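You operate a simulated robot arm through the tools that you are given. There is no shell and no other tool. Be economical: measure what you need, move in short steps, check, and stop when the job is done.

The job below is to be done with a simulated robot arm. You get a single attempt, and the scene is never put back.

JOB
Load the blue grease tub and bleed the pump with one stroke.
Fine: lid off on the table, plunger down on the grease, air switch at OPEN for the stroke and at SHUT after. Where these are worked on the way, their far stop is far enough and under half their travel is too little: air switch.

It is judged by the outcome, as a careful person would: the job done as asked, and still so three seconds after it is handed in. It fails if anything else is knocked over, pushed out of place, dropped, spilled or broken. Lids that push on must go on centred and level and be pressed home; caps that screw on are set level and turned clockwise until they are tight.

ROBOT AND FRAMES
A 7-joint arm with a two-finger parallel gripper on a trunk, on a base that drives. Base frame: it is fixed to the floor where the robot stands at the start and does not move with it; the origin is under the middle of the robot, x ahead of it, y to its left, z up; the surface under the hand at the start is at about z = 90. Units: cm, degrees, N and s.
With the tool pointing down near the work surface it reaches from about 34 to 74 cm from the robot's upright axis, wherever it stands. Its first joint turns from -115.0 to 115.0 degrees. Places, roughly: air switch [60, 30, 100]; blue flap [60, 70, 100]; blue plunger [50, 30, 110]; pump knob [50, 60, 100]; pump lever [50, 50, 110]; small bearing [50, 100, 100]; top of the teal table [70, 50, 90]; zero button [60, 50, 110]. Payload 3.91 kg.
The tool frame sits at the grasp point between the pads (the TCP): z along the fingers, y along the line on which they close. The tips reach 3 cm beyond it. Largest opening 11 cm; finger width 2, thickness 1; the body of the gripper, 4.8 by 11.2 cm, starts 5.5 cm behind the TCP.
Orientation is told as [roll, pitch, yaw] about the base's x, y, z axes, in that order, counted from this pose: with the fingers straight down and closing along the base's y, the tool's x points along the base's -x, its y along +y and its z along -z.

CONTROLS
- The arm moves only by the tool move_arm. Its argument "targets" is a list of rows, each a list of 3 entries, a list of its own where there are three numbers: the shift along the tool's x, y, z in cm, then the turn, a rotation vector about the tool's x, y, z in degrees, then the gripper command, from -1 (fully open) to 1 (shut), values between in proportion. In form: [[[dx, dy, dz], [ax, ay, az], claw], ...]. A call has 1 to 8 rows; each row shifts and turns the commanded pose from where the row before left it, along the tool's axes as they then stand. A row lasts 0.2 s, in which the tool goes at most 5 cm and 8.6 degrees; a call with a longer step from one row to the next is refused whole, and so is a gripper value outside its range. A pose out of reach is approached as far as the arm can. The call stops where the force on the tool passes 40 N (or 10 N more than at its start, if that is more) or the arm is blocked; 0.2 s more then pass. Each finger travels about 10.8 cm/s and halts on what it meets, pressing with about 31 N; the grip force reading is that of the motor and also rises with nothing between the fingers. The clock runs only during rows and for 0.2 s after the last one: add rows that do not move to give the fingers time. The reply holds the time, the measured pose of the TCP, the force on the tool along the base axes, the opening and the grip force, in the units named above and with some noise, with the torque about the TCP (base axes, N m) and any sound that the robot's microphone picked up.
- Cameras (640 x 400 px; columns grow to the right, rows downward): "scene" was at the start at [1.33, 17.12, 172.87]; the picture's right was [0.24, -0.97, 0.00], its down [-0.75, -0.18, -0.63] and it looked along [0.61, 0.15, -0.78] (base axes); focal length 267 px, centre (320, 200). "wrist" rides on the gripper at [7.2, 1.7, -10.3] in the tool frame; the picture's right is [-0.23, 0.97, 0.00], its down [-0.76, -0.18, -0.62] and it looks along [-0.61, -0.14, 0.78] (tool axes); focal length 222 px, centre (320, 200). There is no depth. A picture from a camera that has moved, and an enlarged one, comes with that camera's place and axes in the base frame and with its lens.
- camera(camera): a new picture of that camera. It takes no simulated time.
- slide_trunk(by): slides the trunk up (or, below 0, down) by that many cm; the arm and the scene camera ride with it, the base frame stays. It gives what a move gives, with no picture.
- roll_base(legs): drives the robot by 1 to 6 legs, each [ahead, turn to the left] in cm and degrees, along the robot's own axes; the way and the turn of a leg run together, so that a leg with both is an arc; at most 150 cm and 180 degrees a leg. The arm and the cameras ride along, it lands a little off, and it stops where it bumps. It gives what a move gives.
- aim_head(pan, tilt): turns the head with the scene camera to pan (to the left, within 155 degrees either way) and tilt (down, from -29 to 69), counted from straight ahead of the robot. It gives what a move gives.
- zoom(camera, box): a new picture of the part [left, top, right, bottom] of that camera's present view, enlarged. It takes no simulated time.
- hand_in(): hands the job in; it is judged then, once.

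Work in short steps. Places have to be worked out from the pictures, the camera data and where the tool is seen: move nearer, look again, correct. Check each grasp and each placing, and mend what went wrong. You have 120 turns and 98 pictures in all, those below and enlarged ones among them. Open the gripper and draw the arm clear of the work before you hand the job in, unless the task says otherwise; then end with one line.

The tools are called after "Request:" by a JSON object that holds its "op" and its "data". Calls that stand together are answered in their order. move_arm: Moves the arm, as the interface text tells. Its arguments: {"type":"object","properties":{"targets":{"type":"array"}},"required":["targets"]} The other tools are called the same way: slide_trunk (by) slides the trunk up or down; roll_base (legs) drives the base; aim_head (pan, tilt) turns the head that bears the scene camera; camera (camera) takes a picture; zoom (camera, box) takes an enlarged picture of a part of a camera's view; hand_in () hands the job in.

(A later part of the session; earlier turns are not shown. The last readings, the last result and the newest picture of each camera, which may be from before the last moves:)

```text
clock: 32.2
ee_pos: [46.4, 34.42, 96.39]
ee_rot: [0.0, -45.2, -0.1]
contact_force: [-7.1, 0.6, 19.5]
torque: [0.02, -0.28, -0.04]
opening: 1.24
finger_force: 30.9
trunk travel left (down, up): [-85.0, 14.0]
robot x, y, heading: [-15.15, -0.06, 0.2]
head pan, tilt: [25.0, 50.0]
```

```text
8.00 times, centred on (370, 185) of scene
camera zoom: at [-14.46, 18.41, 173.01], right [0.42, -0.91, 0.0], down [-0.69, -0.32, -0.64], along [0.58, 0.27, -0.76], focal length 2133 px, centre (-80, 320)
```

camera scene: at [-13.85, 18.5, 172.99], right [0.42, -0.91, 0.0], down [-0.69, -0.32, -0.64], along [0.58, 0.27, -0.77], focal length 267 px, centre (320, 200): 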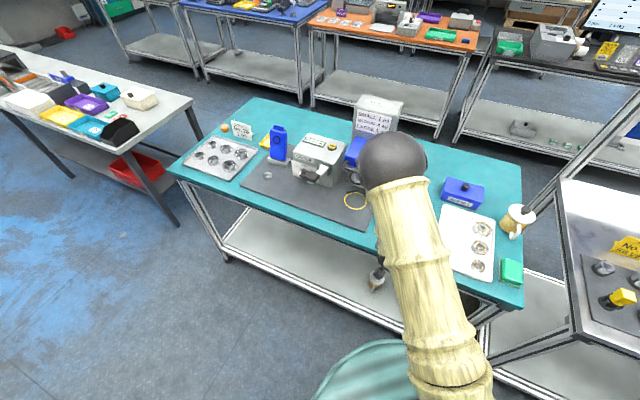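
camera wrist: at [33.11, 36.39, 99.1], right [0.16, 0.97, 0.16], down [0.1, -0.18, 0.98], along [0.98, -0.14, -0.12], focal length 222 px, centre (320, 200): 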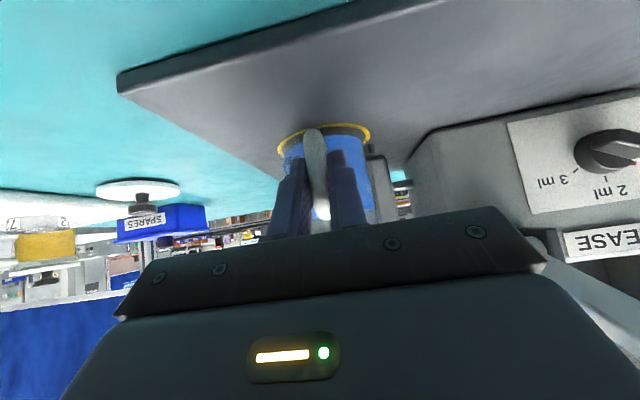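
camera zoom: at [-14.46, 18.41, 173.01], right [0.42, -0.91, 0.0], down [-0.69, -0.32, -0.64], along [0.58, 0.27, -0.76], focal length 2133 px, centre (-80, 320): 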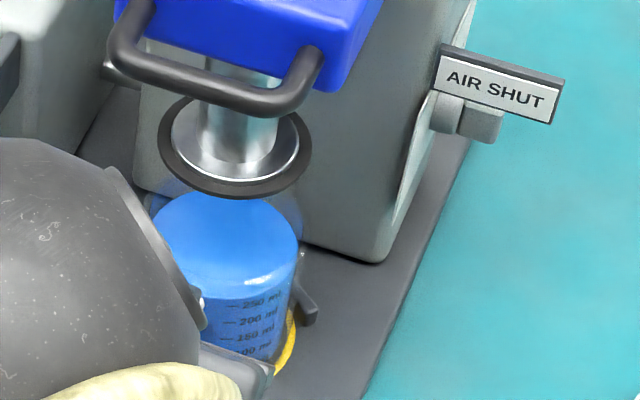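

Still sliding. I reduce the down-force and go on in small steps until the stops push back.

Request:
{"op": "move_arm", "data": {"targets": [[[-0.25, 0, 0.1], [0, 0, 0], 1], [[-0.15, 0, 0.15], [0, 0, 0], 1], [[-0.15, 0, 0.15], [0, 0, 0], 1]]}}

Request:
{"op": "zoom", "data": {"camera": "wrist", "box": [240, 90, 440, 215]}}

```text
clock: 33.0
ee_pos: [46.82, 34.47, 96.39]
ee_rot: [0.0, -44.9, 0.0]
contact_force: [-15.5, 0.0, 14.4]
torque: [0.04, 0.11, -0.08]
opening: 1.22
finger_force: 30.3
trunk travel left (down, up): [-85.0, 14.0]
robot x, y, heading: [-14.98, -0.04, 0.3]
head pan, tilt: [25.0, 50.0]
```

```text
3.20 times, centred on (340, 152) of wrist
camera zoom: at [34.49, 36.2, 98.64], right [0.16, 0.97, 0.16], down [0.1, -0.18, 0.98], along [0.98, -0.14, -0.13], focal length 711 px, centre (256, 352)
```

zoom: 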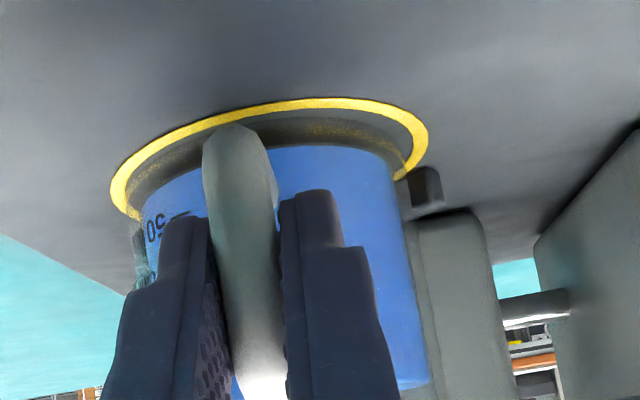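

The forward force grew to 15 N, so the mug is likely meeting the stops. One more small push to confirm.

Request:
{"op": "move_arm", "data": {"targets": [[[-0.2, 0, 0.15], [0, 0, 0], 1], [[-0.15, 0, 0.15], [0, 0, 0], 1]]}}

```text
clock: 33.6
ee_pos: [47.21, 34.72, 96.38]
ee_rot: [0.0, -44.9, 0.2]
contact_force: [-24.1, 8.4, 5.2]
torque: [0.22, 0.22, 0.03]
opening: 1.24
finger_force: 31.1
trunk travel left (down, up): [-85.0, 14.0]
robot x, y, heading: [-14.94, 0.23, -0.1]
head pan, tilt: [25.0, 50.0]
```

The force is 24 N with a y self-centring shift, so the mug is seated in the stops. I relax, release, and back out along the approach line.

Request:
{"op": "move_arm", "data": {"targets": [[[0.15, 0, -0.15], [0, 0, 0], 1], [[0, 0, 0], [0, 0, 0], 0.6], [[0, 0, 0], [0, 0, 0], 0.3], [[0, 0, 0], [0, 0, 0], 0.2], [[0, 0, -1.5], [0, 0, 0], 0.2], [[0, 0, -3], [0, 0, 0], 0.2], [[0, 0, -4], [0, 0, 0], 0.2]]}}

Request:
{"op": "camera", "data": {"camera": "wrist"}}

Request:
{"op": "zoom", "data": {"camera": "scene", "box": [330, 150, 410, 210]}}

```text
clock: 35.2
ee_pos: [41.18, 34.42, 102.4]
ee_rot: [-0.1, -45.0, -0.1]
contact_force: [-0.8, 0.4, 0.8]
torque: [-0.01, -0.01, 0.01]
opening: 4.4
finger_force: 0.1
trunk travel left (down, up): [-85.0, 14.0]
robot x, y, heading: [-14.86, -0.11, 0.0]
head pan, tilt: [25.0, 50.0]
```

```text
56 pictures are left
camera wrist: at [28.75, 36.19, 104.57], right [0.16, 0.97, 0.16], down [0.1, -0.18, 0.98], along [0.98, -0.14, -0.12], focal length 222 px, centre (320, 200)
```

wrist: 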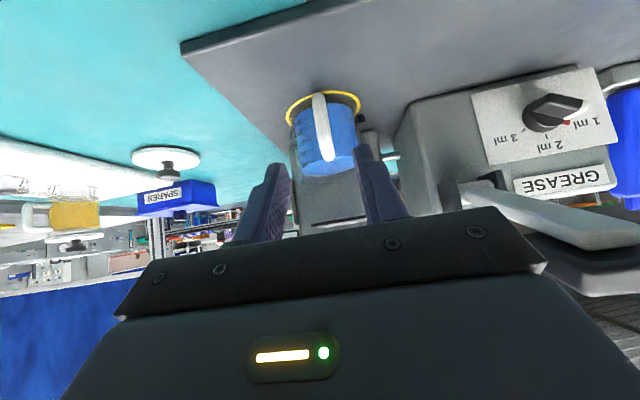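

```text
6.67 times, centred on (370, 180) of scene
camera zoom: at [-14.27, 18.52, 172.99], right [0.42, -0.91, 0.0], down [-0.69, -0.33, -0.64], along [0.58, 0.27, -0.77], focal length 1777 px, centre (-13, 333)
```

zoom: 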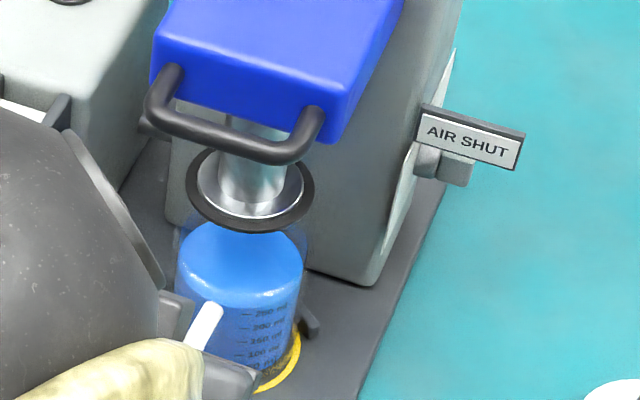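

I check the mug's seating in the ring.

Request:
{"op": "zoom", "data": {"camera": "wrist", "box": [260, 70, 420, 190]}}

```text
3.33 times, centred on (340, 130) of wrist
camera zoom: at [28.75, 36.19, 104.57], right [0.16, 0.97, 0.16], down [0.1, -0.18, 0.98], along [0.98, -0.14, -0.12], focal length 740 px, centre (253, 433)
```

zoom: 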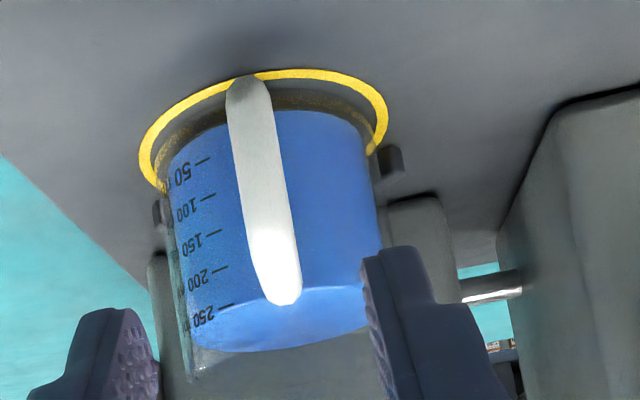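

The mug is centred in the ring against both stops. Next I raise the tool, return it to vertical and close the fingers, to press the plunger block down from above.

Request:
{"op": "move_arm", "data": {"targets": [[[-2.8, 0, -2.8], [0, 0, 0], 0.2], [[-3, 0, -3], [0, 0, 0], 1], [[-3, 0, -3], [0, 0, 0], 1], [[-3, 0, -3], [0, 0, 0], 1], [[-3, 0, -3], [0, 0, 0], 1], [[-3, 0, -3], [0, 0, 0], 1]]}}

Request:
{"op": "move_arm", "data": {"targets": [[[0, 0, 0], [0, 7.5, 0], 1], [[0, 0, 0], [0, 7.5, 0], 1], [[0, 0, 0], [0, 7.5, 0], 1], [[0, 0, 0], [0, 7.5, 0], 1], [[0, 0, 0], [0, 7.5, 0], 1], [[0, 0, 0], [0, 7.5, 0], 1]]}}

Request:
{"op": "camera", "data": {"camera": "wrist"}}

Request:
{"op": "camera", "data": {"camera": "scene"}}

```text
clock: 36.6
ee_pos: [41.3, 34.4, 127.71]
ee_rot: [0.0, -45.0, 0.0]
contact_force: [-1.2, -0.6, -0.8]
torque: [0.03, 0.0, 0.01]
opening: 0.01
finger_force: 31.0
trunk travel left (down, up): [-85.0, 14.0]
robot x, y, heading: [-15.04, 0.02, -0.1]
head pan, tilt: [25.0, 50.0]
```

```text
clock: 38.0
ee_pos: [41.54, 34.54, 127.61]
ee_rot: [0.0, 0.1, -0.2]
contact_force: [0.0, 0.3, -0.4]
torque: [-0.01, -0.02, -0.01]
opening: 0.01
finger_force: 30.9
trunk travel left (down, up): [-85.0, 14.0]
robot x, y, heading: [-15.36, 0.31, 0.0]
head pan, tilt: [25.0, 50.0]
```

```text
53 pictures are left
camera wrist: at [34.3, 36.22, 137.9], right [0.23, 0.97, 0.0], down [0.76, -0.18, 0.62], along [0.6, -0.14, -0.78], focal length 222 px, centre (320, 200)
```

wrist: 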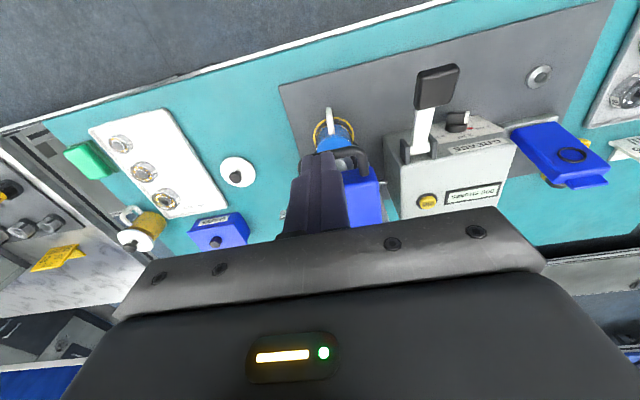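

```text
52 pictures are left
camera scene: at [-14.05, 18.56, 172.99], right [0.42, -0.91, 0.0], down [-0.69, -0.32, -0.64], along [0.58, 0.27, -0.77], focal length 267 px, centre (320, 200)
```

scene: 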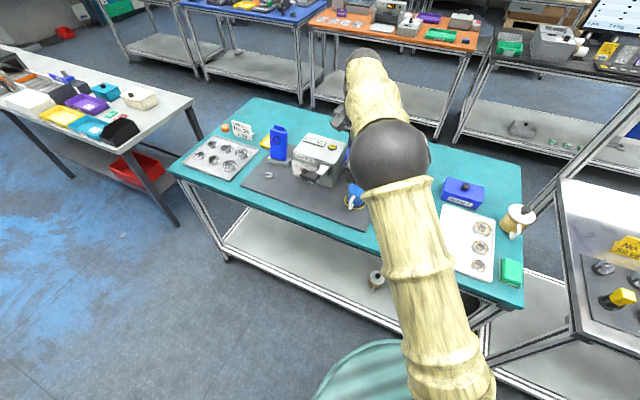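

I move forward over the blue block at about (52, 35), then descend until contact.

Request:
{"op": "move_arm", "data": {"targets": [[[-3.5, 0.1, -1], [0, 0, 0], 1], [[-3.5, 0.1, 0], [0, 0, 0], 1], [[-3.5, 0.1, 0], [0, 0, 0], 1], [[0, 0, 1], [0, 0, 0], 1], [[0, 0, 1], [0, 0, 0], 1], [[0, 0, 1], [0, 0, 0], 1]]}}

Request:
{"op": "camera", "data": {"camera": "wrist"}}

Request:
{"op": "zoom", "data": {"camera": "scene", "box": [310, 90, 438, 210]}}

```text
clock: 39.4
ee_pos: [48.93, 33.32, 124.61]
ee_rot: [-0.1, -0.1, 0.1]
contact_force: [0.8, 0.4, 0.6]
torque: [0.01, -0.01, -0.02]
opening: 0.0
finger_force: 30.7
out of reach, approached as far as the arm can: row 2, 3
trunk travel left (down, up): [-85.0, 14.0]
robot x, y, heading: [-14.95, -0.16, 0.1]
head pan, tilt: [25.0, 50.0]
```

```text
51 pictures are left
camera wrist: at [41.75, 35.05, 134.97], right [0.23, 0.97, 0.0], down [0.76, -0.18, 0.62], along [0.61, -0.14, -0.78], focal length 222 px, centre (320, 200)
```

wrist: 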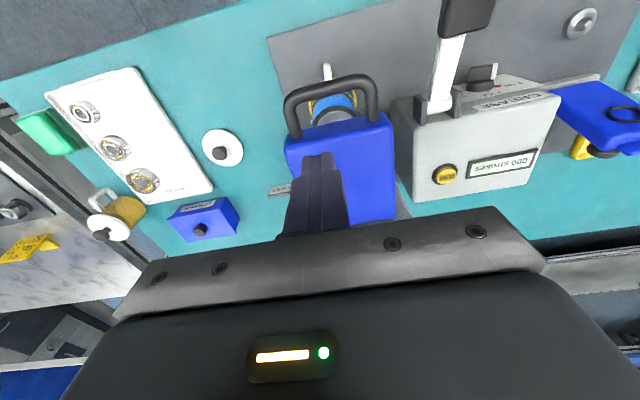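

```text
3.33 times, centred on (374, 150) of scene
camera zoom: at [-14.05, 18.58, 172.98], right [0.42, -0.91, 0.0], down [-0.69, -0.32, -0.64], along [0.58, 0.27, -0.77], focal length 889 px, centre (140, 367)
```

zoom: 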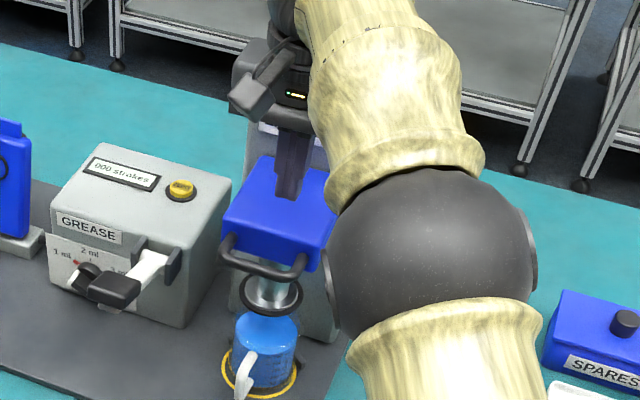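

The block top is at z≈115.3, with its front at x≈49.5 and y from 30 to 39.3. The arm is at its reach limit here, so I pull back 5 cm and drive the base forward 8 cm.

Request:
{"op": "move_arm", "data": {"targets": [[[2.5, 0, 0], [0, 0, 0], 1], [[2.5, 0, 0], [0, 0, 0], 1]]}}

Request:
{"op": "roll_base", "data": {"legs": [[8, 0]]}}

```text
clock: 40.0
ee_pos: [43.91, 33.3, 124.66]
ee_rot: [-0.1, -0.1, -0.2]
contact_force: [1.0, -0.6, -0.4]
torque: [0.0, 0.01, 0.0]
opening: 0.0
finger_force: 31.0
trunk travel left (down, up): [-85.0, 14.0]
robot x, y, heading: [-15.02, 0.08, 0.0]
head pan, tilt: [25.0, 50.0]
```

```text
clock: 41.2
ee_pos: [51.93, 33.28, 124.68]
ee_rot: [0.0, 0.0, 0.0]
contact_force: [-0.7, -0.5, 0.3]
torque: [0.0, 0.04, -0.02]
opening: 0.01
finger_force: 30.9
trunk travel left (down, up): [-85.0, 14.0]
robot x, y, heading: [-7.11, 0.1, 0.2]
head pan, tilt: [25.0, 50.0]
```

Now I shift to (52.5, 34.7) and descend to touch the block top. Contact is expected at about TCP z 118.3.

Request:
{"op": "move_arm", "data": {"targets": [[[-0.5, 1.4, 0], [0, 0, 0], 1], [[0, 0, 3], [0, 0, 0], 1], [[0, 0, 2], [0, 0, 0], 1], [[0, 0, 1], [0, 0, 0], 1], [[0, 0, 1], [0, 0, 0], 1]]}}

Request:
{"op": "camera", "data": {"camera": "wrist"}}

```text
clock: 42.4
ee_pos: [52.34, 34.82, 117.56]
ee_rot: [0.1, 0.0, 0.0]
contact_force: [-0.2, -0.3, 0.6]
torque: [0.0, -0.04, -0.01]
opening: 0.01
finger_force: 30.9
trunk travel left (down, up): [-85.0, 14.0]
robot x, y, heading: [-6.76, -0.17, 0.5]
head pan, tilt: [25.0, 50.0]
```

```text
49 pictures are left
camera wrist: at [45.22, 36.4, 127.91], right [0.23, 0.97, 0.0], down [0.76, -0.18, 0.62], along [0.61, -0.14, -0.78], focal length 222 px, centre (320, 200)
```

wrist: 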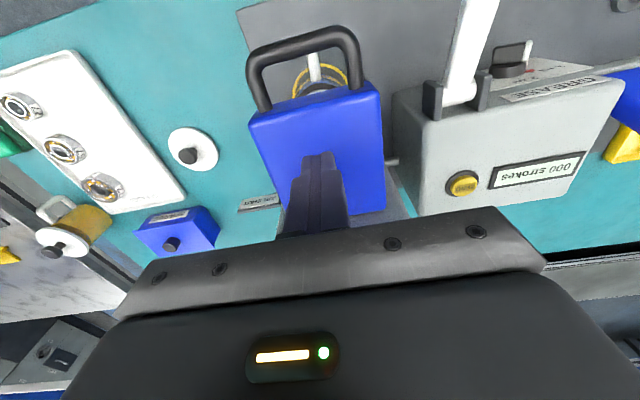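

Just above the block and well centred. I push down in 1 cm steps. The force stop will end the call at the grease.

Request:
{"op": "move_arm", "data": {"targets": [[[0, 0, 0.8], [0, 0, 0], 1], [[0, 0, 0.8], [0, 0, 0], 1], [[0, 0, 0.8], [0, 0, 0], 1], [[0, 0, 0.8], [0, 0, 0], 1]]}}

Request:
{"op": "zoom", "data": {"camera": "scene", "box": [310, 110, 438, 230]}}

```text
clock: 43.4
ee_pos: [52.37, 34.71, 114.49]
ee_rot: [0.0, 0.0, -0.1]
contact_force: [1.0, -0.7, -0.3]
torque: [-0.05, -0.01, 0.0]
opening: 0.01
finger_force: 30.6
trunk travel left (down, up): [-85.0, 14.0]
robot x, y, heading: [-6.96, -0.06, 0.3]
head pan, tilt: [25.0, 50.0]
```

```text
3.33 times, centred on (374, 170) of scene
camera zoom: at [-6.08, 18.59, 172.98], right [0.43, -0.9, 0.0], down [-0.69, -0.33, -0.64], along [0.58, 0.27, -0.77], focal length 889 px, centre (140, 300)
```

zoom: 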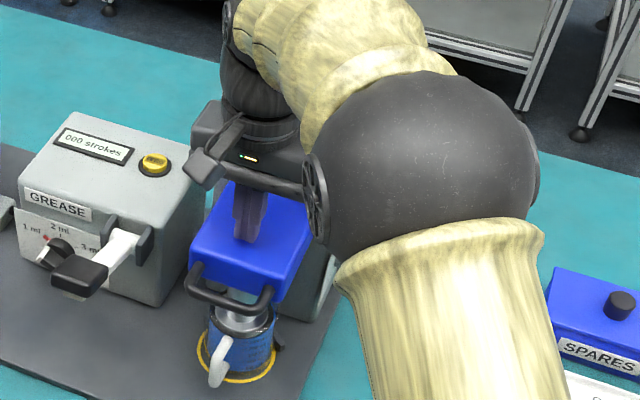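

The block appears to have moved down with little resistance. I look closer.

Request:
{"op": "zoom", "data": {"camera": "scene", "box": [330, 160, 390, 230]}}

Request:
{"op": "camera", "data": {"camera": "wrist"}}

```text
5.71 times, centred on (360, 195) of scene
camera zoom: at [-6.08, 18.59, 172.98], right [0.43, -0.9, 0.0], down [-0.69, -0.33, -0.64], along [0.58, 0.27, -0.77], focal length 1524 px, centre (91, 229)
```

zoom: 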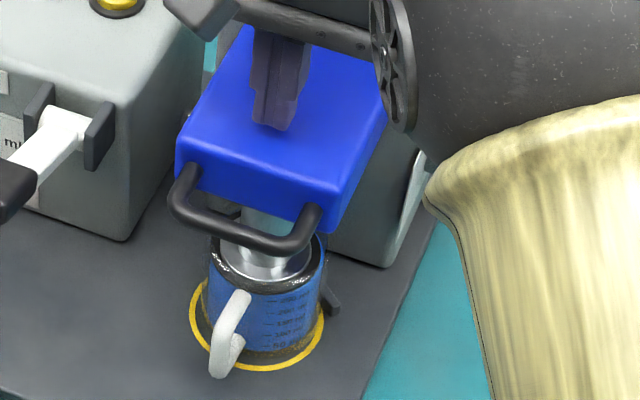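

```text
46 pictures are left
camera wrist: at [45.17, 36.44, 124.79], right [0.23, 0.97, 0.0], down [0.76, -0.18, 0.62], along [0.61, -0.14, -0.78], focal length 222 px, centre (320, 200)
```

wrist: 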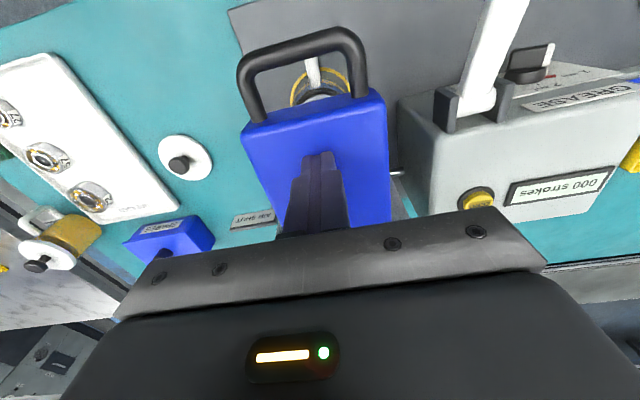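

The plunger disc is entering the mug. I continue down until resistance.

Request:
{"op": "move_arm", "data": {"targets": [[[0, 0, 0.7], [0, 0, 0], 1], [[0, 0, 0.7], [0, 0, 0], 1], [[0, 0, 0.7], [0, 0, 0], 1], [[0, 0, 0.7], [0, 0, 0], 1]]}}

Request:
{"op": "zoom", "data": {"camera": "scene", "box": [330, 160, 390, 230]}}

```text
clock: 44.1
ee_pos: [52.51, 34.64, 113.56]
ee_rot: [0.5, -0.8, -0.1]
contact_force: [-7.8, -4.5, 14.3]
torque: [-0.21, 0.39, -0.04]
opening: 0.0
finger_force: 30.8
trunk travel left (down, up): [-85.0, 14.0]
robot x, y, heading: [-6.6, 0.03, 0.4]
head pan, tilt: [25.0, 50.0]
stopped in row 3: the force on the tool passed its limit at 45 N (the readings are from after the stop); the commanded pose is now the measured one
```

```text
5.71 times, centred on (360, 195) of scene
camera zoom: at [-6.46, 18.38, 173.02], right [0.43, -0.9, 0.0], down [-0.69, -0.33, -0.64], along [0.58, 0.27, -0.76], focal length 1524 px, centre (91, 229)
```

zoom: 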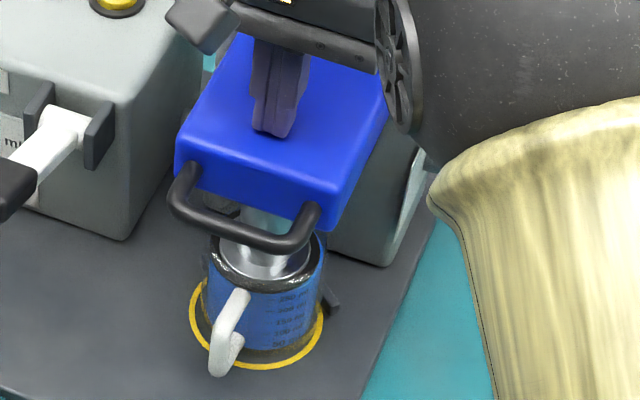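

The push met firm resistance at 45 N, and the block top is now at about z 111 where it was 115. I lift away and check that the plunger stays down in the mug.

Request:
{"op": "move_arm", "data": {"targets": [[[0, 0, -2], [0, 0, 0], 1], [[0, 0, -4], [0, 0, 0], 1], [[0, 0, -4], [0, 0, 0], 1], [[4, -1, 0], [0, 0, 0], 1], [[4, -4, 0], [0, 0, 0], 1], [[4, -4, 0], [0, 0, 0], 1], [[0, -4, 0], [0, 0, 0], 1]]}}

Request:
{"op": "zoom", "data": {"camera": "scene", "box": [310, 140, 406, 230]}}

Request:
{"op": "camera", "data": {"camera": "wrist"}}

```text
refused: row 5 steps farther than a row can; nothing moved
```

```text
4.44 times, centred on (358, 185) of scene
camera zoom: at [-6.46, 18.38, 173.02], right [0.43, -0.9, 0.0], down [-0.69, -0.33, -0.64], along [0.58, 0.27, -0.76], focal length 1185 px, centre (151, 267)
```

zoom: 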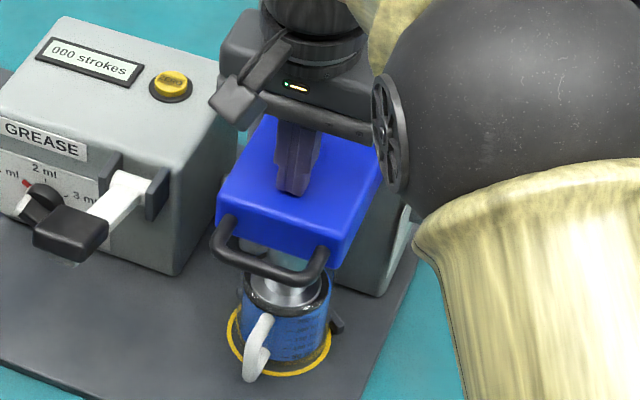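

```text
43 pictures are left
camera wrist: at [45.12, 36.28, 123.91], right [0.23, 0.97, 0.01], down [0.75, -0.18, 0.63], along [0.62, -0.14, -0.78], focal length 222 px, centre (320, 200)
```

wrist: 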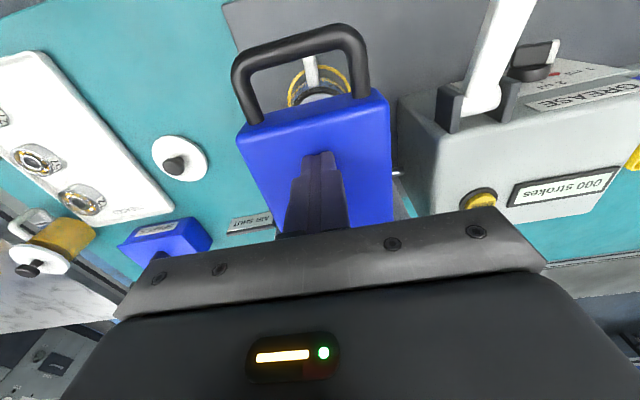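

One step was too long, so I retry with shorter rows.

Request:
{"op": "move_arm", "data": {"targets": [[[0, 0, -2], [0, 0, 0], 1], [[0, 0, -4], [0, 0, 0], 1], [[0, 0, -4], [0, 0, 0], 1], [[4, -1, 0], [0, 0, 0], 1], [[3.5, -3, 0], [0, 0, 0], 1], [[3, -3.5, 0], [0, 0, 0], 1], [[0, -4, 0], [0, 0, 0], 1], [[0, -4, 0], [0, 0, 0], 1]]}}

Request:
{"op": "zoom", "data": {"camera": "scene", "box": [330, 160, 390, 220]}}

Request:
{"op": "camera", "data": {"camera": "wrist"}}

```text
clock: 46.0
ee_pos: [41.94, 19.2, 123.04]
ee_rot: [0.5, -0.8, 0.1]
contact_force: [-0.1, -0.4, -1.0]
torque: [0.03, -0.01, -0.03]
opening: 0.0
finger_force: 30.8
trunk travel left (down, up): [-85.0, 14.0]
robot x, y, heading: [-6.84, -0.1, -0.1]
head pan, tilt: [25.0, 50.0]
```

```text
6.67 times, centred on (360, 190) of scene
camera zoom: at [-6.19, 18.43, 173.01], right [0.43, -0.9, 0.0], down [-0.69, -0.33, -0.64], along [0.58, 0.27, -0.77], focal length 1777 px, centre (53, 267)
```

zoom: 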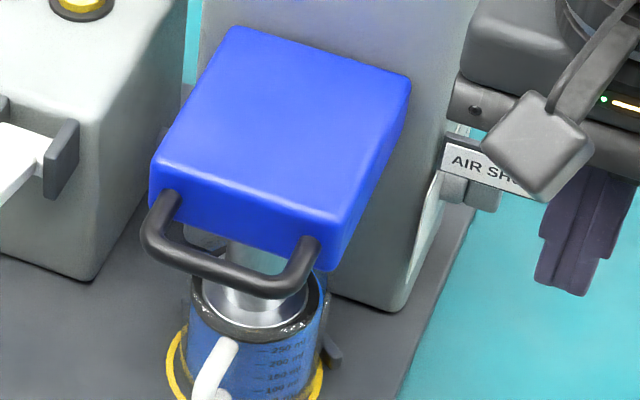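

```text
41 pictures are left
camera wrist: at [34.62, 20.89, 133.47], right [0.23, 0.97, 0.01], down [0.75, -0.18, 0.63], along [0.62, -0.14, -0.78], focal length 222 px, centre (320, 200)
```

wrist: 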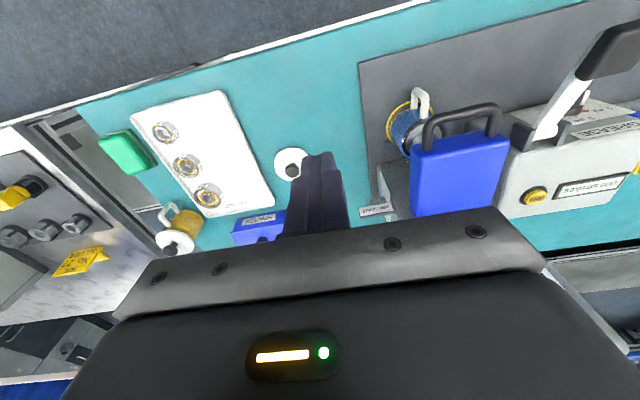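

The plunger disc is inside the mug and stays down. Next is the air switch, so I drive forward to x≈0 and start orienting the tool to point +y with the camera on top: yaw −90 first, then pitch.

Request:
{"op": "roll_base", "data": {"legs": [[7, 0]]}}

Request:
{"op": "move_arm", "data": {"targets": [[[0, -2, 0], [0, 0, 8.3], 1], [[0, 0, 0], [0, 0, 8.3], 1], [[0, 0, 0], [0, 0, 8.3], 1], [[0, 0, 0], [0, 0, 8.3], 1], [[0, 0, 0], [0, 0, 8.3], 1], [[0, 0, 0], [0, 0, 8.3], 1], [[0, 0, 0], [0, 0, 8.3], 0], [[0, 0, 0], [0, 0, 8.3], 0]]}}

Request:
{"op": "move_arm", "data": {"targets": [[[0, 0, 0], [0, 0, 8], 0], [[0, 0, 0], [0, 0, 8], 0], [[0, 0, 0], [0, 0, 7.6], 0], [[0, 0, 0], [0, 8.2, 0], 0], [[0, 0, 0], [0, 8.2, 0], 0], [[0, 0, 0], [0, 8.2, 0], 0], [[0, 0, 0], [0, 8.2, 0], 0], [[0, 0, 0], [0, 8.2, 0], 0]]}}

```text
clock: 47.0
ee_pos: [49.11, 19.53, 123.1]
ee_rot: [0.4, -0.7, 0.0]
contact_force: [0.7, -0.2, 0.3]
torque: [-0.01, 0.02, 0.01]
opening: 0.0
finger_force: 31.0
trunk travel left (down, up): [-85.0, 14.0]
robot x, y, heading: [0.5, 0.29, 0.3]
head pan, tilt: [25.0, 50.0]
```

```text
clock: 48.8
ee_pos: [49.08, 17.55, 122.96]
ee_rot: [0.7, 0.2, -66.5]
contact_force: [0.9, -0.6, 0.2]
torque: [0.02, -0.01, 0.0]
opening: 5.51
finger_force: 0.0
trunk travel left (down, up): [-85.0, 14.0]
robot x, y, heading: [-0.02, -0.26, 0.4]
head pan, tilt: [25.0, 50.0]
```

```text
clock: 50.6
ee_pos: [49.09, 17.47, 123.06]
ee_rot: [0.8, 41.6, -89.3]
contact_force: [0.2, 0.2, 0.5]
torque: [0.02, -0.02, -0.02]
opening: 5.5
finger_force: 0.0
trunk travel left (down, up): [-85.0, 14.0]
robot x, y, heading: [-0.23, 0.14, 0.3]
head pan, tilt: [25.0, 50.0]
```

Halfway pitched with no reach trouble. I continue to horizontal and take a wrist picture.

Request:
{"op": "move_arm", "data": {"targets": [[[0, 0, 0], [0, 8, 0], 0], [[0, 0, 0], [0, 8, 0], 0], [[0, 0, 0], [0, 8, 0], 0], [[0, 0, 0], [0, 8, 0], 0], [[0, 0, 0], [0, 8, 0], 0], [[0, 0, 0], [0, 8, 0], 0]]}}

Request:
{"op": "camera", "data": {"camera": "wrist"}}

Request:
{"op": "camera", "data": {"camera": "scene"}}

```text
clock: 52.0
ee_pos: [49.13, 17.41, 123.08]
ee_rot: [58.5, 89.2, -31.6]
contact_force: [0.2, 0.4, 0.6]
torque: [-0.01, -0.01, -0.01]
opening: 5.53
finger_force: 0.0
trunk travel left (down, up): [-85.0, 14.0]
robot x, y, heading: [0.23, -0.48, 0.2]
head pan, tilt: [25.0, 50.0]
```

```text
40 pictures are left
camera wrist: at [50.71, 7.12, 130.51], right [0.98, 0.0, -0.22], down [-0.17, -0.63, -0.76], along [-0.13, 0.78, -0.61], focal length 222 px, centre (320, 200)
```

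wrist: 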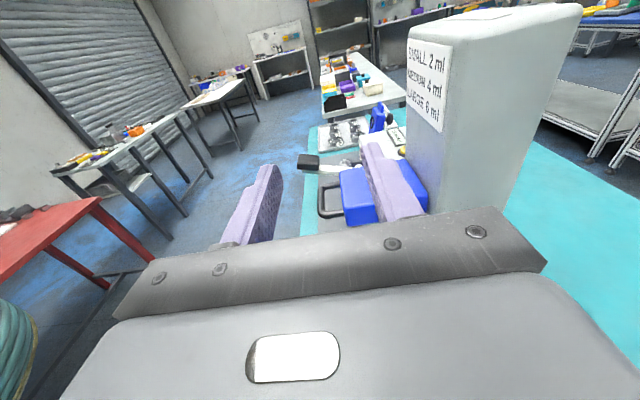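

```text
39 pictures are left
camera scene: at [0.96, 18.55, 173.0], right [0.43, -0.9, 0.0], down [-0.69, -0.33, -0.64], along [0.58, 0.27, -0.77], focal length 267 px, centre (320, 200)
```

scene: 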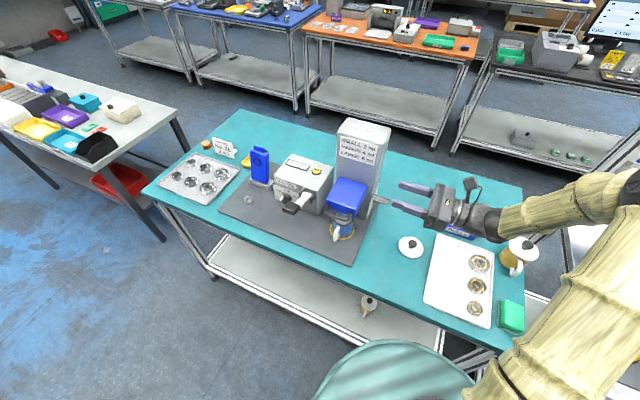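

The pose is fine. I move in front of the switch at a safe height and look.

Request:
{"op": "move_arm", "data": {"targets": [[[-1, 4, -1], [0, 0, 0], 0], [[-2, 4, -1], [0, 0, 0], 0], [[-2.5, 4, -1], [0, 0, 0], 0], [[-2.5, 4, -1], [0, 0, 0], 0], [[-3, 0, 0], [0, 0, 0], 0]]}}

Request:
{"op": "camera", "data": {"camera": "wrist"}}

Request:
{"op": "camera", "data": {"camera": "scene"}}

```text
clock: 53.2
ee_pos: [65.11, 13.39, 112.27]
ee_rot: [49.4, 89.2, -40.7]
contact_force: [-0.6, 0.1, 0.9]
torque: [0.0, 0.0, 0.01]
opening: 5.49
finger_force: 0.0
trunk travel left (down, up): [-85.0, 14.0]
robot x, y, heading: [0.0, 0.37, 0.3]
head pan, tilt: [25.0, 50.0]
```

```text
38 pictures are left
camera wrist: at [66.76, 3.1, 119.72], right [0.98, 0.0, -0.22], down [-0.17, -0.63, -0.76], along [-0.13, 0.78, -0.62], focal length 222 px, centre (320, 200)
```

wrist: 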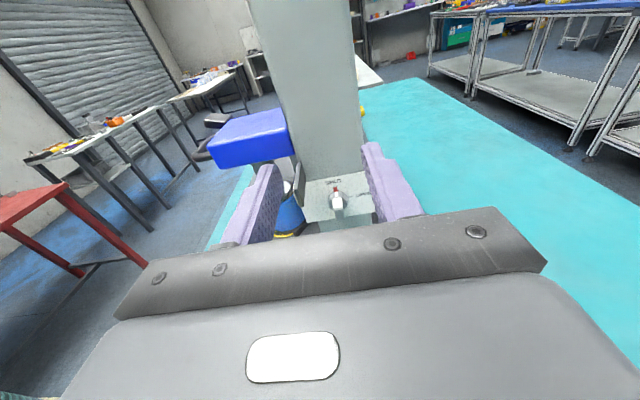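

```text
37 pictures are left
camera scene: at [0.9, 18.57, 173.0], right [0.43, -0.9, 0.0], down [-0.69, -0.33, -0.64], along [0.58, 0.27, -0.77], focal length 267 px, centre (320, 200)
```

scene: 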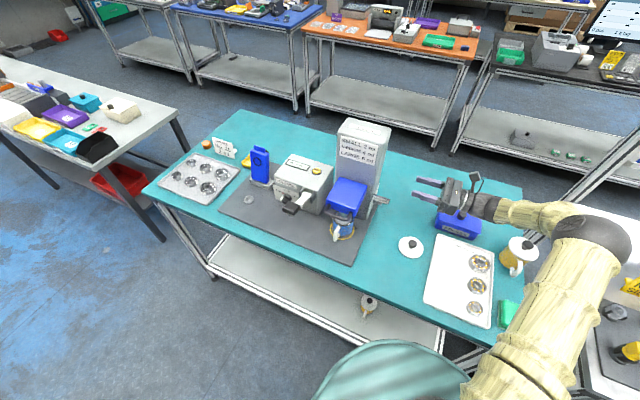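

I zoom on the switch to locate it precisely.

Request:
{"op": "zoom", "data": {"camera": "wrist", "box": [280, 160, 400, 235]}}

Request:
{"op": "zoom", "data": {"camera": "scene", "box": [380, 150, 560, 290]}}

```text
5.33 times, centred on (340, 198) of wrist
camera zoom: at [66.76, 3.1, 119.72], right [0.98, 0.0, -0.22], down [-0.17, -0.63, -0.76], along [-0.13, 0.78, -0.62], focal length 1185 px, centre (213, 213)
```

zoom: 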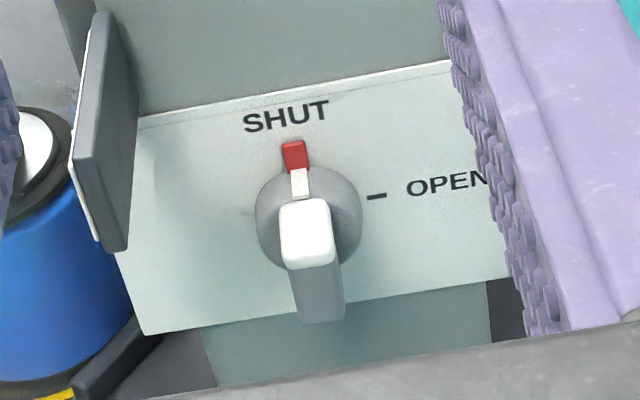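

```text
2.86 times, centred on (470, 220) of scene
camera zoom: at [0.9, 18.57, 173.0], right [0.43, -0.9, 0.0], down [-0.69, -0.33, -0.64], along [0.58, 0.27, -0.77], focal length 762 px, centre (-109, 143)
```

zoom: 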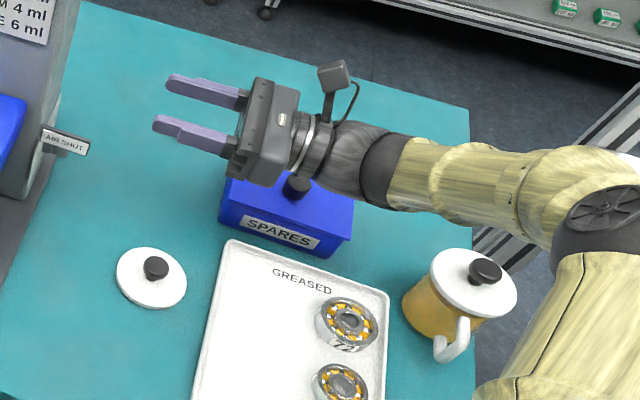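

The switch is clear: the disc axis is at about (65.1, 27.7, 99.4), with a fin 1.35 wide, 2 tall, reaching out to y≈24.7. A horizontal wrist at that height risks the spares box and the amber mug, so I pitch back to 45° down and narrow the opening to 3 cm to clear the sign.

Request:
{"op": "move_arm", "data": {"targets": [[[0, 0, 0], [0, -7.5, 0], 0.45], [[0, 0, 0], [0, -7.5, 0], 0.45], [[0, 0, 0], [0, -7.5, 0], 0.45], [[0, 0, 0], [0, -7.5, 0], 0.45], [[0, 0, 0], [0, -7.5, 0], 0.45], [[0, 0, 0], [0, -7.2, 0], 0.45], [[-0.2, 0, 2], [0, 0, 0], 0.45], [[-0.2, 0, 2], [0, 0, 0], 0.45]]}}

Request:
{"op": "camera", "data": {"camera": "wrist"}}

Request:
{"op": "zoom", "data": {"camera": "scene", "box": [340, 130, 500, 240]}}

```text
clock: 55.0
ee_pos: [64.94, 16.08, 109.09]
ee_rot: [0.9, 44.8, -89.3]
contact_force: [-0.2, -0.1, 0.0]
torque: [0.01, 0.01, -0.01]
opening: 3.03
finger_force: 0.1
trunk travel left (down, up): [-85.0, 14.0]
robot x, y, heading: [0.01, 0.15, 0.3]
head pan, tilt: [25.0, 50.0]
```

```text
34 pictures are left
camera wrist: at [66.66, 13.95, 121.64], right [0.98, -0.16, -0.15], down [-0.18, -0.98, -0.09], along [-0.13, 0.12, -0.98], focal length 222 px, centre (320, 200)
```

wrist: 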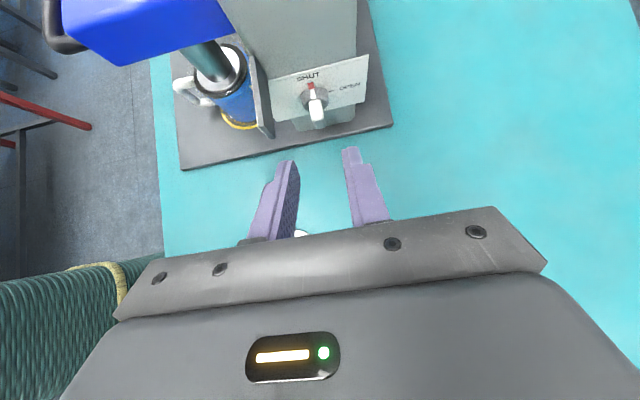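

```text
3.64 times, centred on (420, 185) of scene
camera zoom: at [0.91, 18.67, 172.98], right [0.43, -0.9, 0.0], down [-0.69, -0.33, -0.64], along [0.58, 0.27, -0.77], focal length 970 px, centre (-44, 254)
```

zoom: 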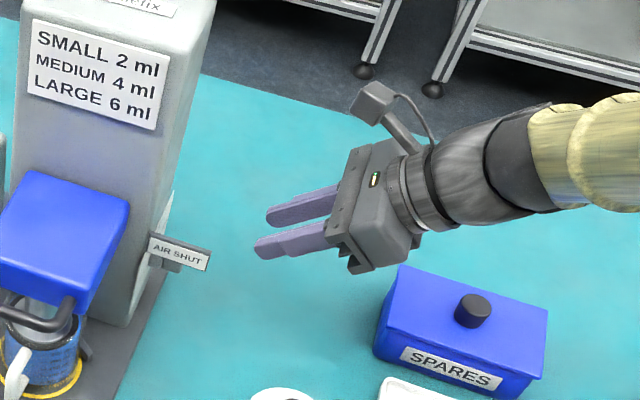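

Good clear view. I zoom to locate the fin and the sign end.

Request:
{"op": "zoom", "data": {"camera": "wrist", "box": [230, 50, 390, 150]}}

```text
4.00 times, centred on (310, 100) of wrist
camera zoom: at [66.66, 13.95, 121.64], right [0.98, -0.16, -0.15], down [-0.18, -0.98, -0.09], along [-0.13, 0.12, -0.98], focal length 888 px, centre (360, 600)
```

zoom: 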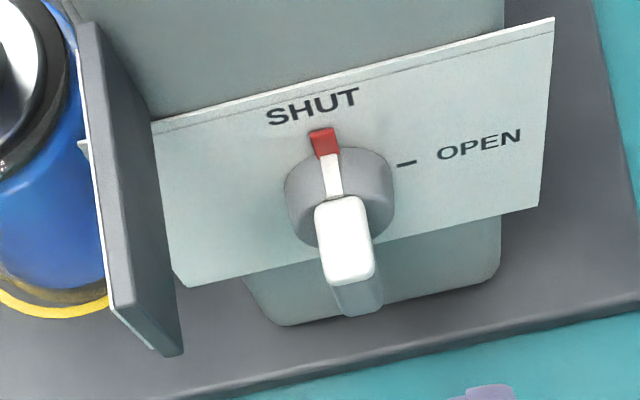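

The fin's front-top edge is at (65.0, 24.7, 100.5). The sign's outer end is near (60, 23.6), so clearance is fine. I advance 8 cm along the finger axis and check.

Request:
{"op": "move_arm", "data": {"targets": [[[-0.1, 0.1, 4], [0, 0, 0], 0.45], [[-0.1, 0, 4], [0, 0, 0], 0.45], [[0, 0, 0], [0, 0, 0], 0.45]]}}

Request:
{"op": "zoom", "data": {"camera": "wrist", "box": [220, 60, 420, 220]}}

```text
clock: 55.8
ee_pos: [65.18, 21.35, 103.36]
ee_rot: [0.9, 44.8, -89.2]
contact_force: [0.0, 0.7, -0.5]
torque: [-0.02, 0.05, 0.03]
opening: 3.04
finger_force: 0.0
trunk travel left (down, up): [-85.0, 14.0]
robot x, y, heading: [0.33, 0.04, 0.3]
head pan, tilt: [25.0, 50.0]
```

```text
2.50 times, centred on (320, 140) of wrist
camera zoom: at [66.79, 19.16, 115.86], right [0.98, -0.16, -0.15], down [-0.18, -0.98, -0.1], along [-0.13, 0.12, -0.98], focal length 555 px, centre (320, 350)
```

zoom: 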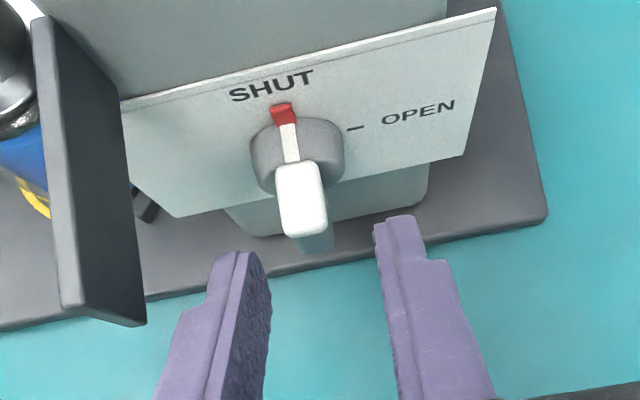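

Aligned within 2 mm. I advance the last 3.2 cm and close on the fin.

Request:
{"op": "move_arm", "data": {"targets": [[[0.05, -0.2, 1.6], [0, 0, 0], 0.45], [[0.05, 0, 1.6], [0, 0, 0], 0.45], [[0, 0, 0], [0, 0, 0], 1], [[0, 0, 0], [0, 0, 0], 1], [[0, 0, 0], [0, 0, 0], 1]]}}

Request:
{"op": "zoom", "data": {"camera": "wrist", "box": [220, 60, 420, 220]}}

```text
clock: 57.0
ee_pos: [64.86, 23.46, 101.21]
ee_rot: [1.0, 44.7, -89.4]
contact_force: [-10.6, -9.8, -3.4]
torque: [-0.59, 0.22, 0.33]
opening: 2.68
finger_force: 45.2
trunk travel left (down, up): [-85.0, 14.0]
robot x, y, heading: [0.03, 0.04, 0.1]
head pan, tilt: [25.0, 50.0]
```

```text
2.50 times, centred on (320, 140) of wrist
camera zoom: at [66.55, 21.37, 113.7], right [0.98, -0.16, -0.15], down [-0.18, -0.98, -0.09], along [-0.13, 0.12, -0.98], focal length 555 px, centre (320, 350)
```

zoom: 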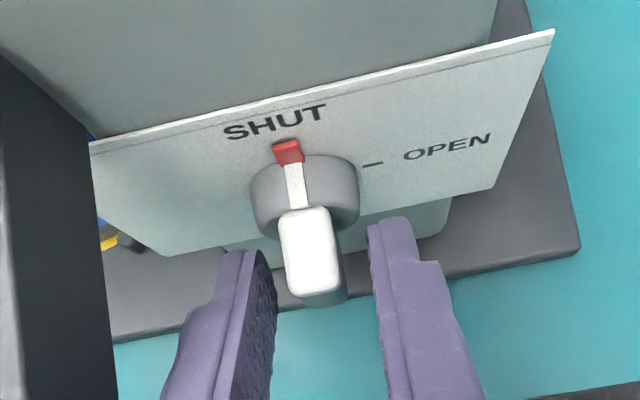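

At an opening of 2.68 the fingers caught the round base disc rather than the fin. I open, back off 0.7 cm in −y, and close again.

Request:
{"op": "move_arm", "data": {"targets": [[[0, 0, 0], [0, 0, 0], 0.42], [[0, 0, 0], [0, 0, 0], 0.42], [[-0.5, 0.1, -0.5], [0, 0, 0], 0.42], [[0, 0, 0], [0, 0, 0], 1], [[0, 0, 0], [0, 0, 0], 1], [[0, 0, 0], [0, 0, 0], 1]]}}

Request:
{"op": "zoom", "data": {"camera": "wrist", "box": [220, 60, 420, 220]}}

```text
clock: 58.4
ee_pos: [65.08, 22.97, 101.2]
ee_rot: [0.8, 44.7, -89.3]
contact_force: [-17.7, -2.9, -4.8]
torque: [1.25, 0.58, 0.31]
opening: 1.18
finger_force: 44.4
trunk travel left (down, up): [-85.0, 14.0]
robot x, y, heading: [0.06, 0.16, 0.3]
head pan, tilt: [25.0, 50.0]
```

```text
2.50 times, centred on (320, 140) of wrist
camera zoom: at [66.58, 20.83, 113.64], right [0.98, -0.16, -0.15], down [-0.17, -0.98, -0.1], along [-0.13, 0.12, -0.98], focal length 555 px, centre (320, 350)
```

zoom: 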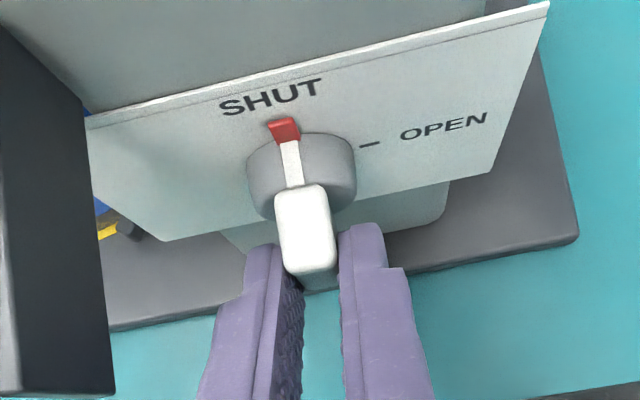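

The fin is held at an opening of 1.18. I relieve the sideways load and start turning about the knob axis (SHUT→OPEN, top toward +x), 24° first.

Request:
{"op": "move_arm", "data": {"targets": [[[0, -0.2, 0], [0, 0, 0], 1], [[-0.01, 0.25, 0.01], [5.66, 0, 5.66], 1], [[-0.01, 0.25, 0.01], [5.66, 0, 5.66], 1], [[-0.01, 0.25, 0.01], [5.66, 0, 5.66], 1]]}}

Request:
{"op": "zoom", "data": {"camera": "wrist", "box": [220, 60, 420, 220]}}

```text
clock: 59.4
ee_pos: [65.44, 22.94, 101.0]
ee_rot: [-31.7, 40.0, -111.8]
contact_force: [-23.0, -4.7, -3.1]
torque: [0.23, 0.26, 0.54]
opening: 1.2
finger_force: 44.7
trunk travel left (down, up): [-85.0, 14.0]
robot x, y, heading: [-0.14, -0.08, 0.4]
head pan, tilt: [25.0, 50.0]
```

```text
2.50 times, centred on (320, 140) of wrist
camera zoom: at [72.01, 20.84, 111.8], right [0.83, -0.16, -0.54], down [-0.2, -0.98, -0.01], along [-0.52, 0.12, -0.84], focal length 555 px, centre (320, 350)
```

zoom: 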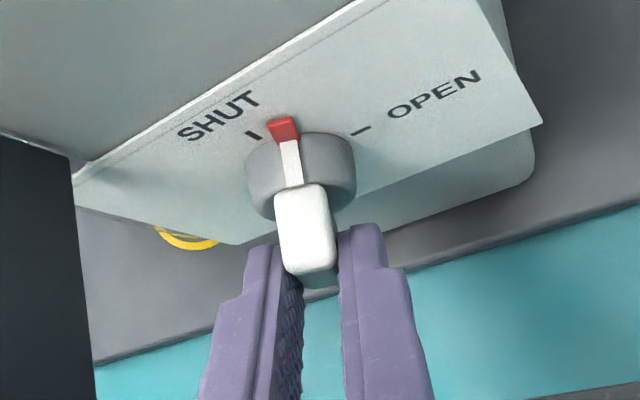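

The knob turns with the hand. I continue another 32° while easing the sideways load.

Request:
{"op": "move_arm", "data": {"targets": [[[-0.01, 0.08, 0.01], [5.66, 0, 5.66], 1], [[-0.01, 0.2, 0.01], [5.66, 0, 5.66], 1], [[-0.01, 0.25, 0.01], [5.66, 0, 5.66], 1], [[-0.01, 0.25, 0.01], [5.66, 0, 5.66], 1]]}}

Request:
{"op": "camera", "data": {"camera": "scene"}}

```text
clock: 60.1
ee_pos: [65.61, 22.85, 100.84]
ee_rot: [-51.0, 32.0, -124.8]
contact_force: [22.1, 9.3, -16.3]
torque: [0.76, -0.31, -0.74]
opening: 1.21
finger_force: 44.5
out of reach, approached as far as the arm can: row 2, 3
trunk travel left (down, up): [-85.0, 14.0]
robot x, y, heading: [-0.12, 0.24, 0.3]
head pan, tilt: [25.0, 50.0]
stopped in row 3: the force on the tool passed its limit at 52 N (the readings are from after the stop); the commanded pose is now the measured one
```

```text
27 pictures are left
camera scene: at [1.55, 18.92, 172.9], right [0.43, -0.9, 0.0], down [-0.69, -0.33, -0.64], along [0.58, 0.27, -0.77], focal length 267 px, centre (320, 200)
```

scene: 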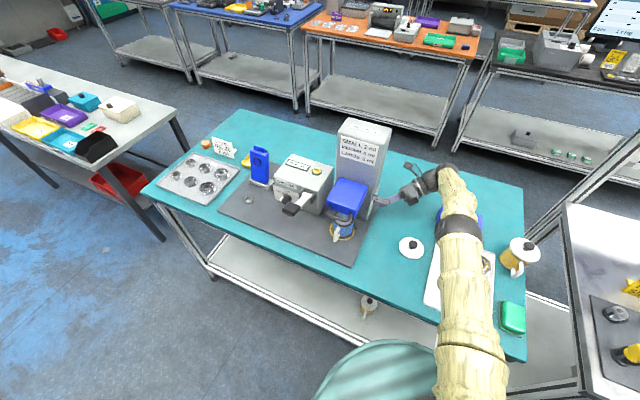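

The arm hit its reach limit at about 40° of turn. I release, back off 5 cm along the fingers, and check the knob's position.

Request:
{"op": "move_arm", "data": {"targets": [[[0, 0, 0], [0, 0, 0], 0.45], [[0, 0, 0], [0, 0, 0], 0.45], [[0, 0, -2.5], [0, 0, 0], 0.45], [[0, 0, -2.5], [0, 0, 0], 0.45], [[0, 0, 0], [0, 0, 0], 0.45]]}}

Request:
{"op": "zoom", "data": {"camera": "wrist", "box": [220, 60, 420, 220]}}

```text
clock: 61.4
ee_pos: [65.92, 18.69, 103.84]
ee_rot: [-51.4, 32.1, -124.6]
contact_force: [-0.5, -0.2, 0.5]
torque: [0.02, 0.02, 0.04]
opening: 3.02
finger_force: 0.2
out of reach, approached as far as the arm can: row 3, 4
trunk travel left (down, up): [-85.0, 14.0]
robot x, y, heading: [0.24, 0.4, 0.2]
head pan, tilt: [25.0, 50.0]
```

```text
2.50 times, centred on (320, 140) of wrist
camera zoom: at [75.39, 16.25, 112.04], right [0.62, -0.17, -0.77], down [-0.21, -0.98, 0.04], along [-0.75, 0.14, -0.64], focal length 555 px, centre (320, 350)
```

zoom: 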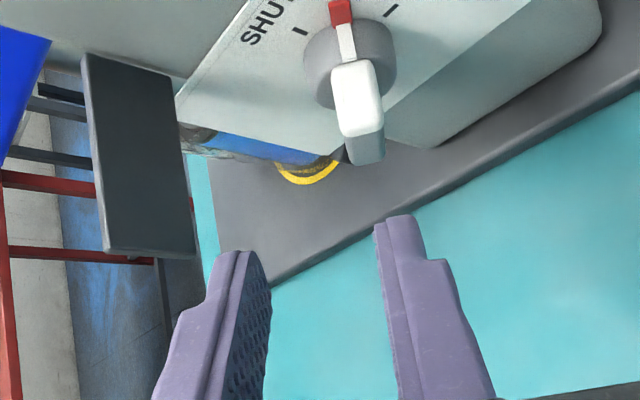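

The knob is about 40–45° turned. I swing the hand −90° about the knob axis to re-grip the other pair of faces, from the −x side.

Request:
{"op": "move_arm", "data": {"targets": [[[0, -0.5, 0], [-5.8, 0, -5.8], 0.45], [[0, -0.5, 0], [-5.8, 0, -5.8], 0.45], [[0, -0.5, 0], [-5.8, 0, -5.8], 0.45], [[0, -0.5, 0], [-5.8, 0, -5.8], 0.45], [[0, -0.5, 0], [-5.8, 0, -5.8], 0.45], [[0, -0.5, 0], [-5.8, 0, -5.8], 0.45], [[0, -0.5, 0], [-5.8, 0, -5.8], 0.45], [[0, -0.5, 0], [-5.8, 0, -5.8], 0.45]]}}

Request:
{"op": "move_arm", "data": {"targets": [[[0, -0.3, 0], [-5.8, 0, -5.8], 0.45], [[0, -0.3, 0], [-5.8, 0, -5.8], 0.45], [[0, 0, 0], [-5.4, 0, -5.4], 0.45]]}}

Request:
{"op": "camera", "data": {"camera": "wrist"}}

```text
clock: 63.1
ee_pos: [62.31, 18.69, 104.79]
ee_rot: [32.6, 40.2, -68.5]
contact_force: [-0.2, -1.4, -0.1]
torque: [-0.01, -0.01, -0.01]
opening: 3.03
finger_force: 0.1
trunk travel left (down, up): [-85.0, 14.0]
robot x, y, heading: [0.14, 0.22, 0.2]
head pan, tilt: [25.0, 50.0]
```

```text
clock: 64.0
ee_pos: [61.75, 18.65, 104.49]
ee_rot: [57.9, 28.2, -54.4]
contact_force: [-0.8, 0.1, -0.7]
torque: [-0.02, -0.01, 0.02]
opening: 3.02
finger_force: 0.0
trunk travel left (down, up): [-85.0, 14.0]
robot x, y, heading: [-0.04, -0.05, 0.4]
head pan, tilt: [25.0, 50.0]
```

```text
25 pictures are left
camera wrist: at [53.62, 16.5, 114.04], right [0.76, -0.18, 0.62], down [-0.06, -0.98, -0.2], along [0.64, 0.11, -0.76], focal length 222 px, centre (320, 200)
```

wrist: 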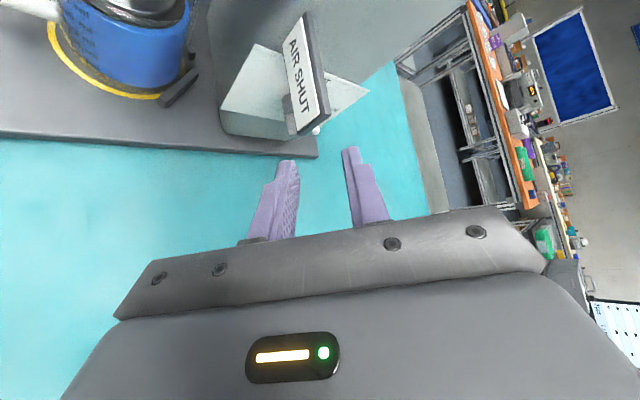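

The sign end works out at about (61.3, 21.7) with z≥105, so I flatten the tool by 15° to pass well clear of it, realign on the fin, and look.

Request:
{"op": "move_arm", "data": {"targets": [[[0, 0, -0.5], [0, 7.5, 0], 0.45], [[0, 0, 0], [0, 7.5, 0], 0.45], [[-1.0, -0.85, 0.2], [0, 0, 0], 0.45], [[-0.87, -0.85, 0.2], [0, 0, 0], 0.45], [[0, 0, 0], [0, 0, 0], 0.45]]}}

Request:
{"op": "camera", "data": {"camera": "wrist"}}

```text
clock: 65.2
ee_pos: [61.68, 17.59, 102.25]
ee_rot: [66.0, 35.3, -38.7]
contact_force: [-0.8, -0.2, 0.6]
torque: [0.02, 0.03, 0.02]
opening: 3.02
finger_force: 0.0
trunk travel left (down, up): [-85.0, 14.0]
robot x, y, heading: [-0.0, -0.35, 0.4]
head pan, tilt: [25.0, 50.0]
```

```text
24 pictures are left
camera wrist: at [54.24, 12.46, 111.15], right [0.79, -0.13, 0.59], down [0.12, -0.92, -0.37], along [0.6, 0.36, -0.72], focal length 222 px, centre (320, 200)
```

wrist: 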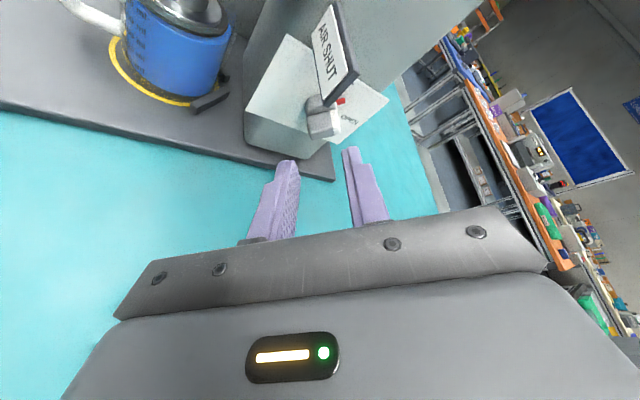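

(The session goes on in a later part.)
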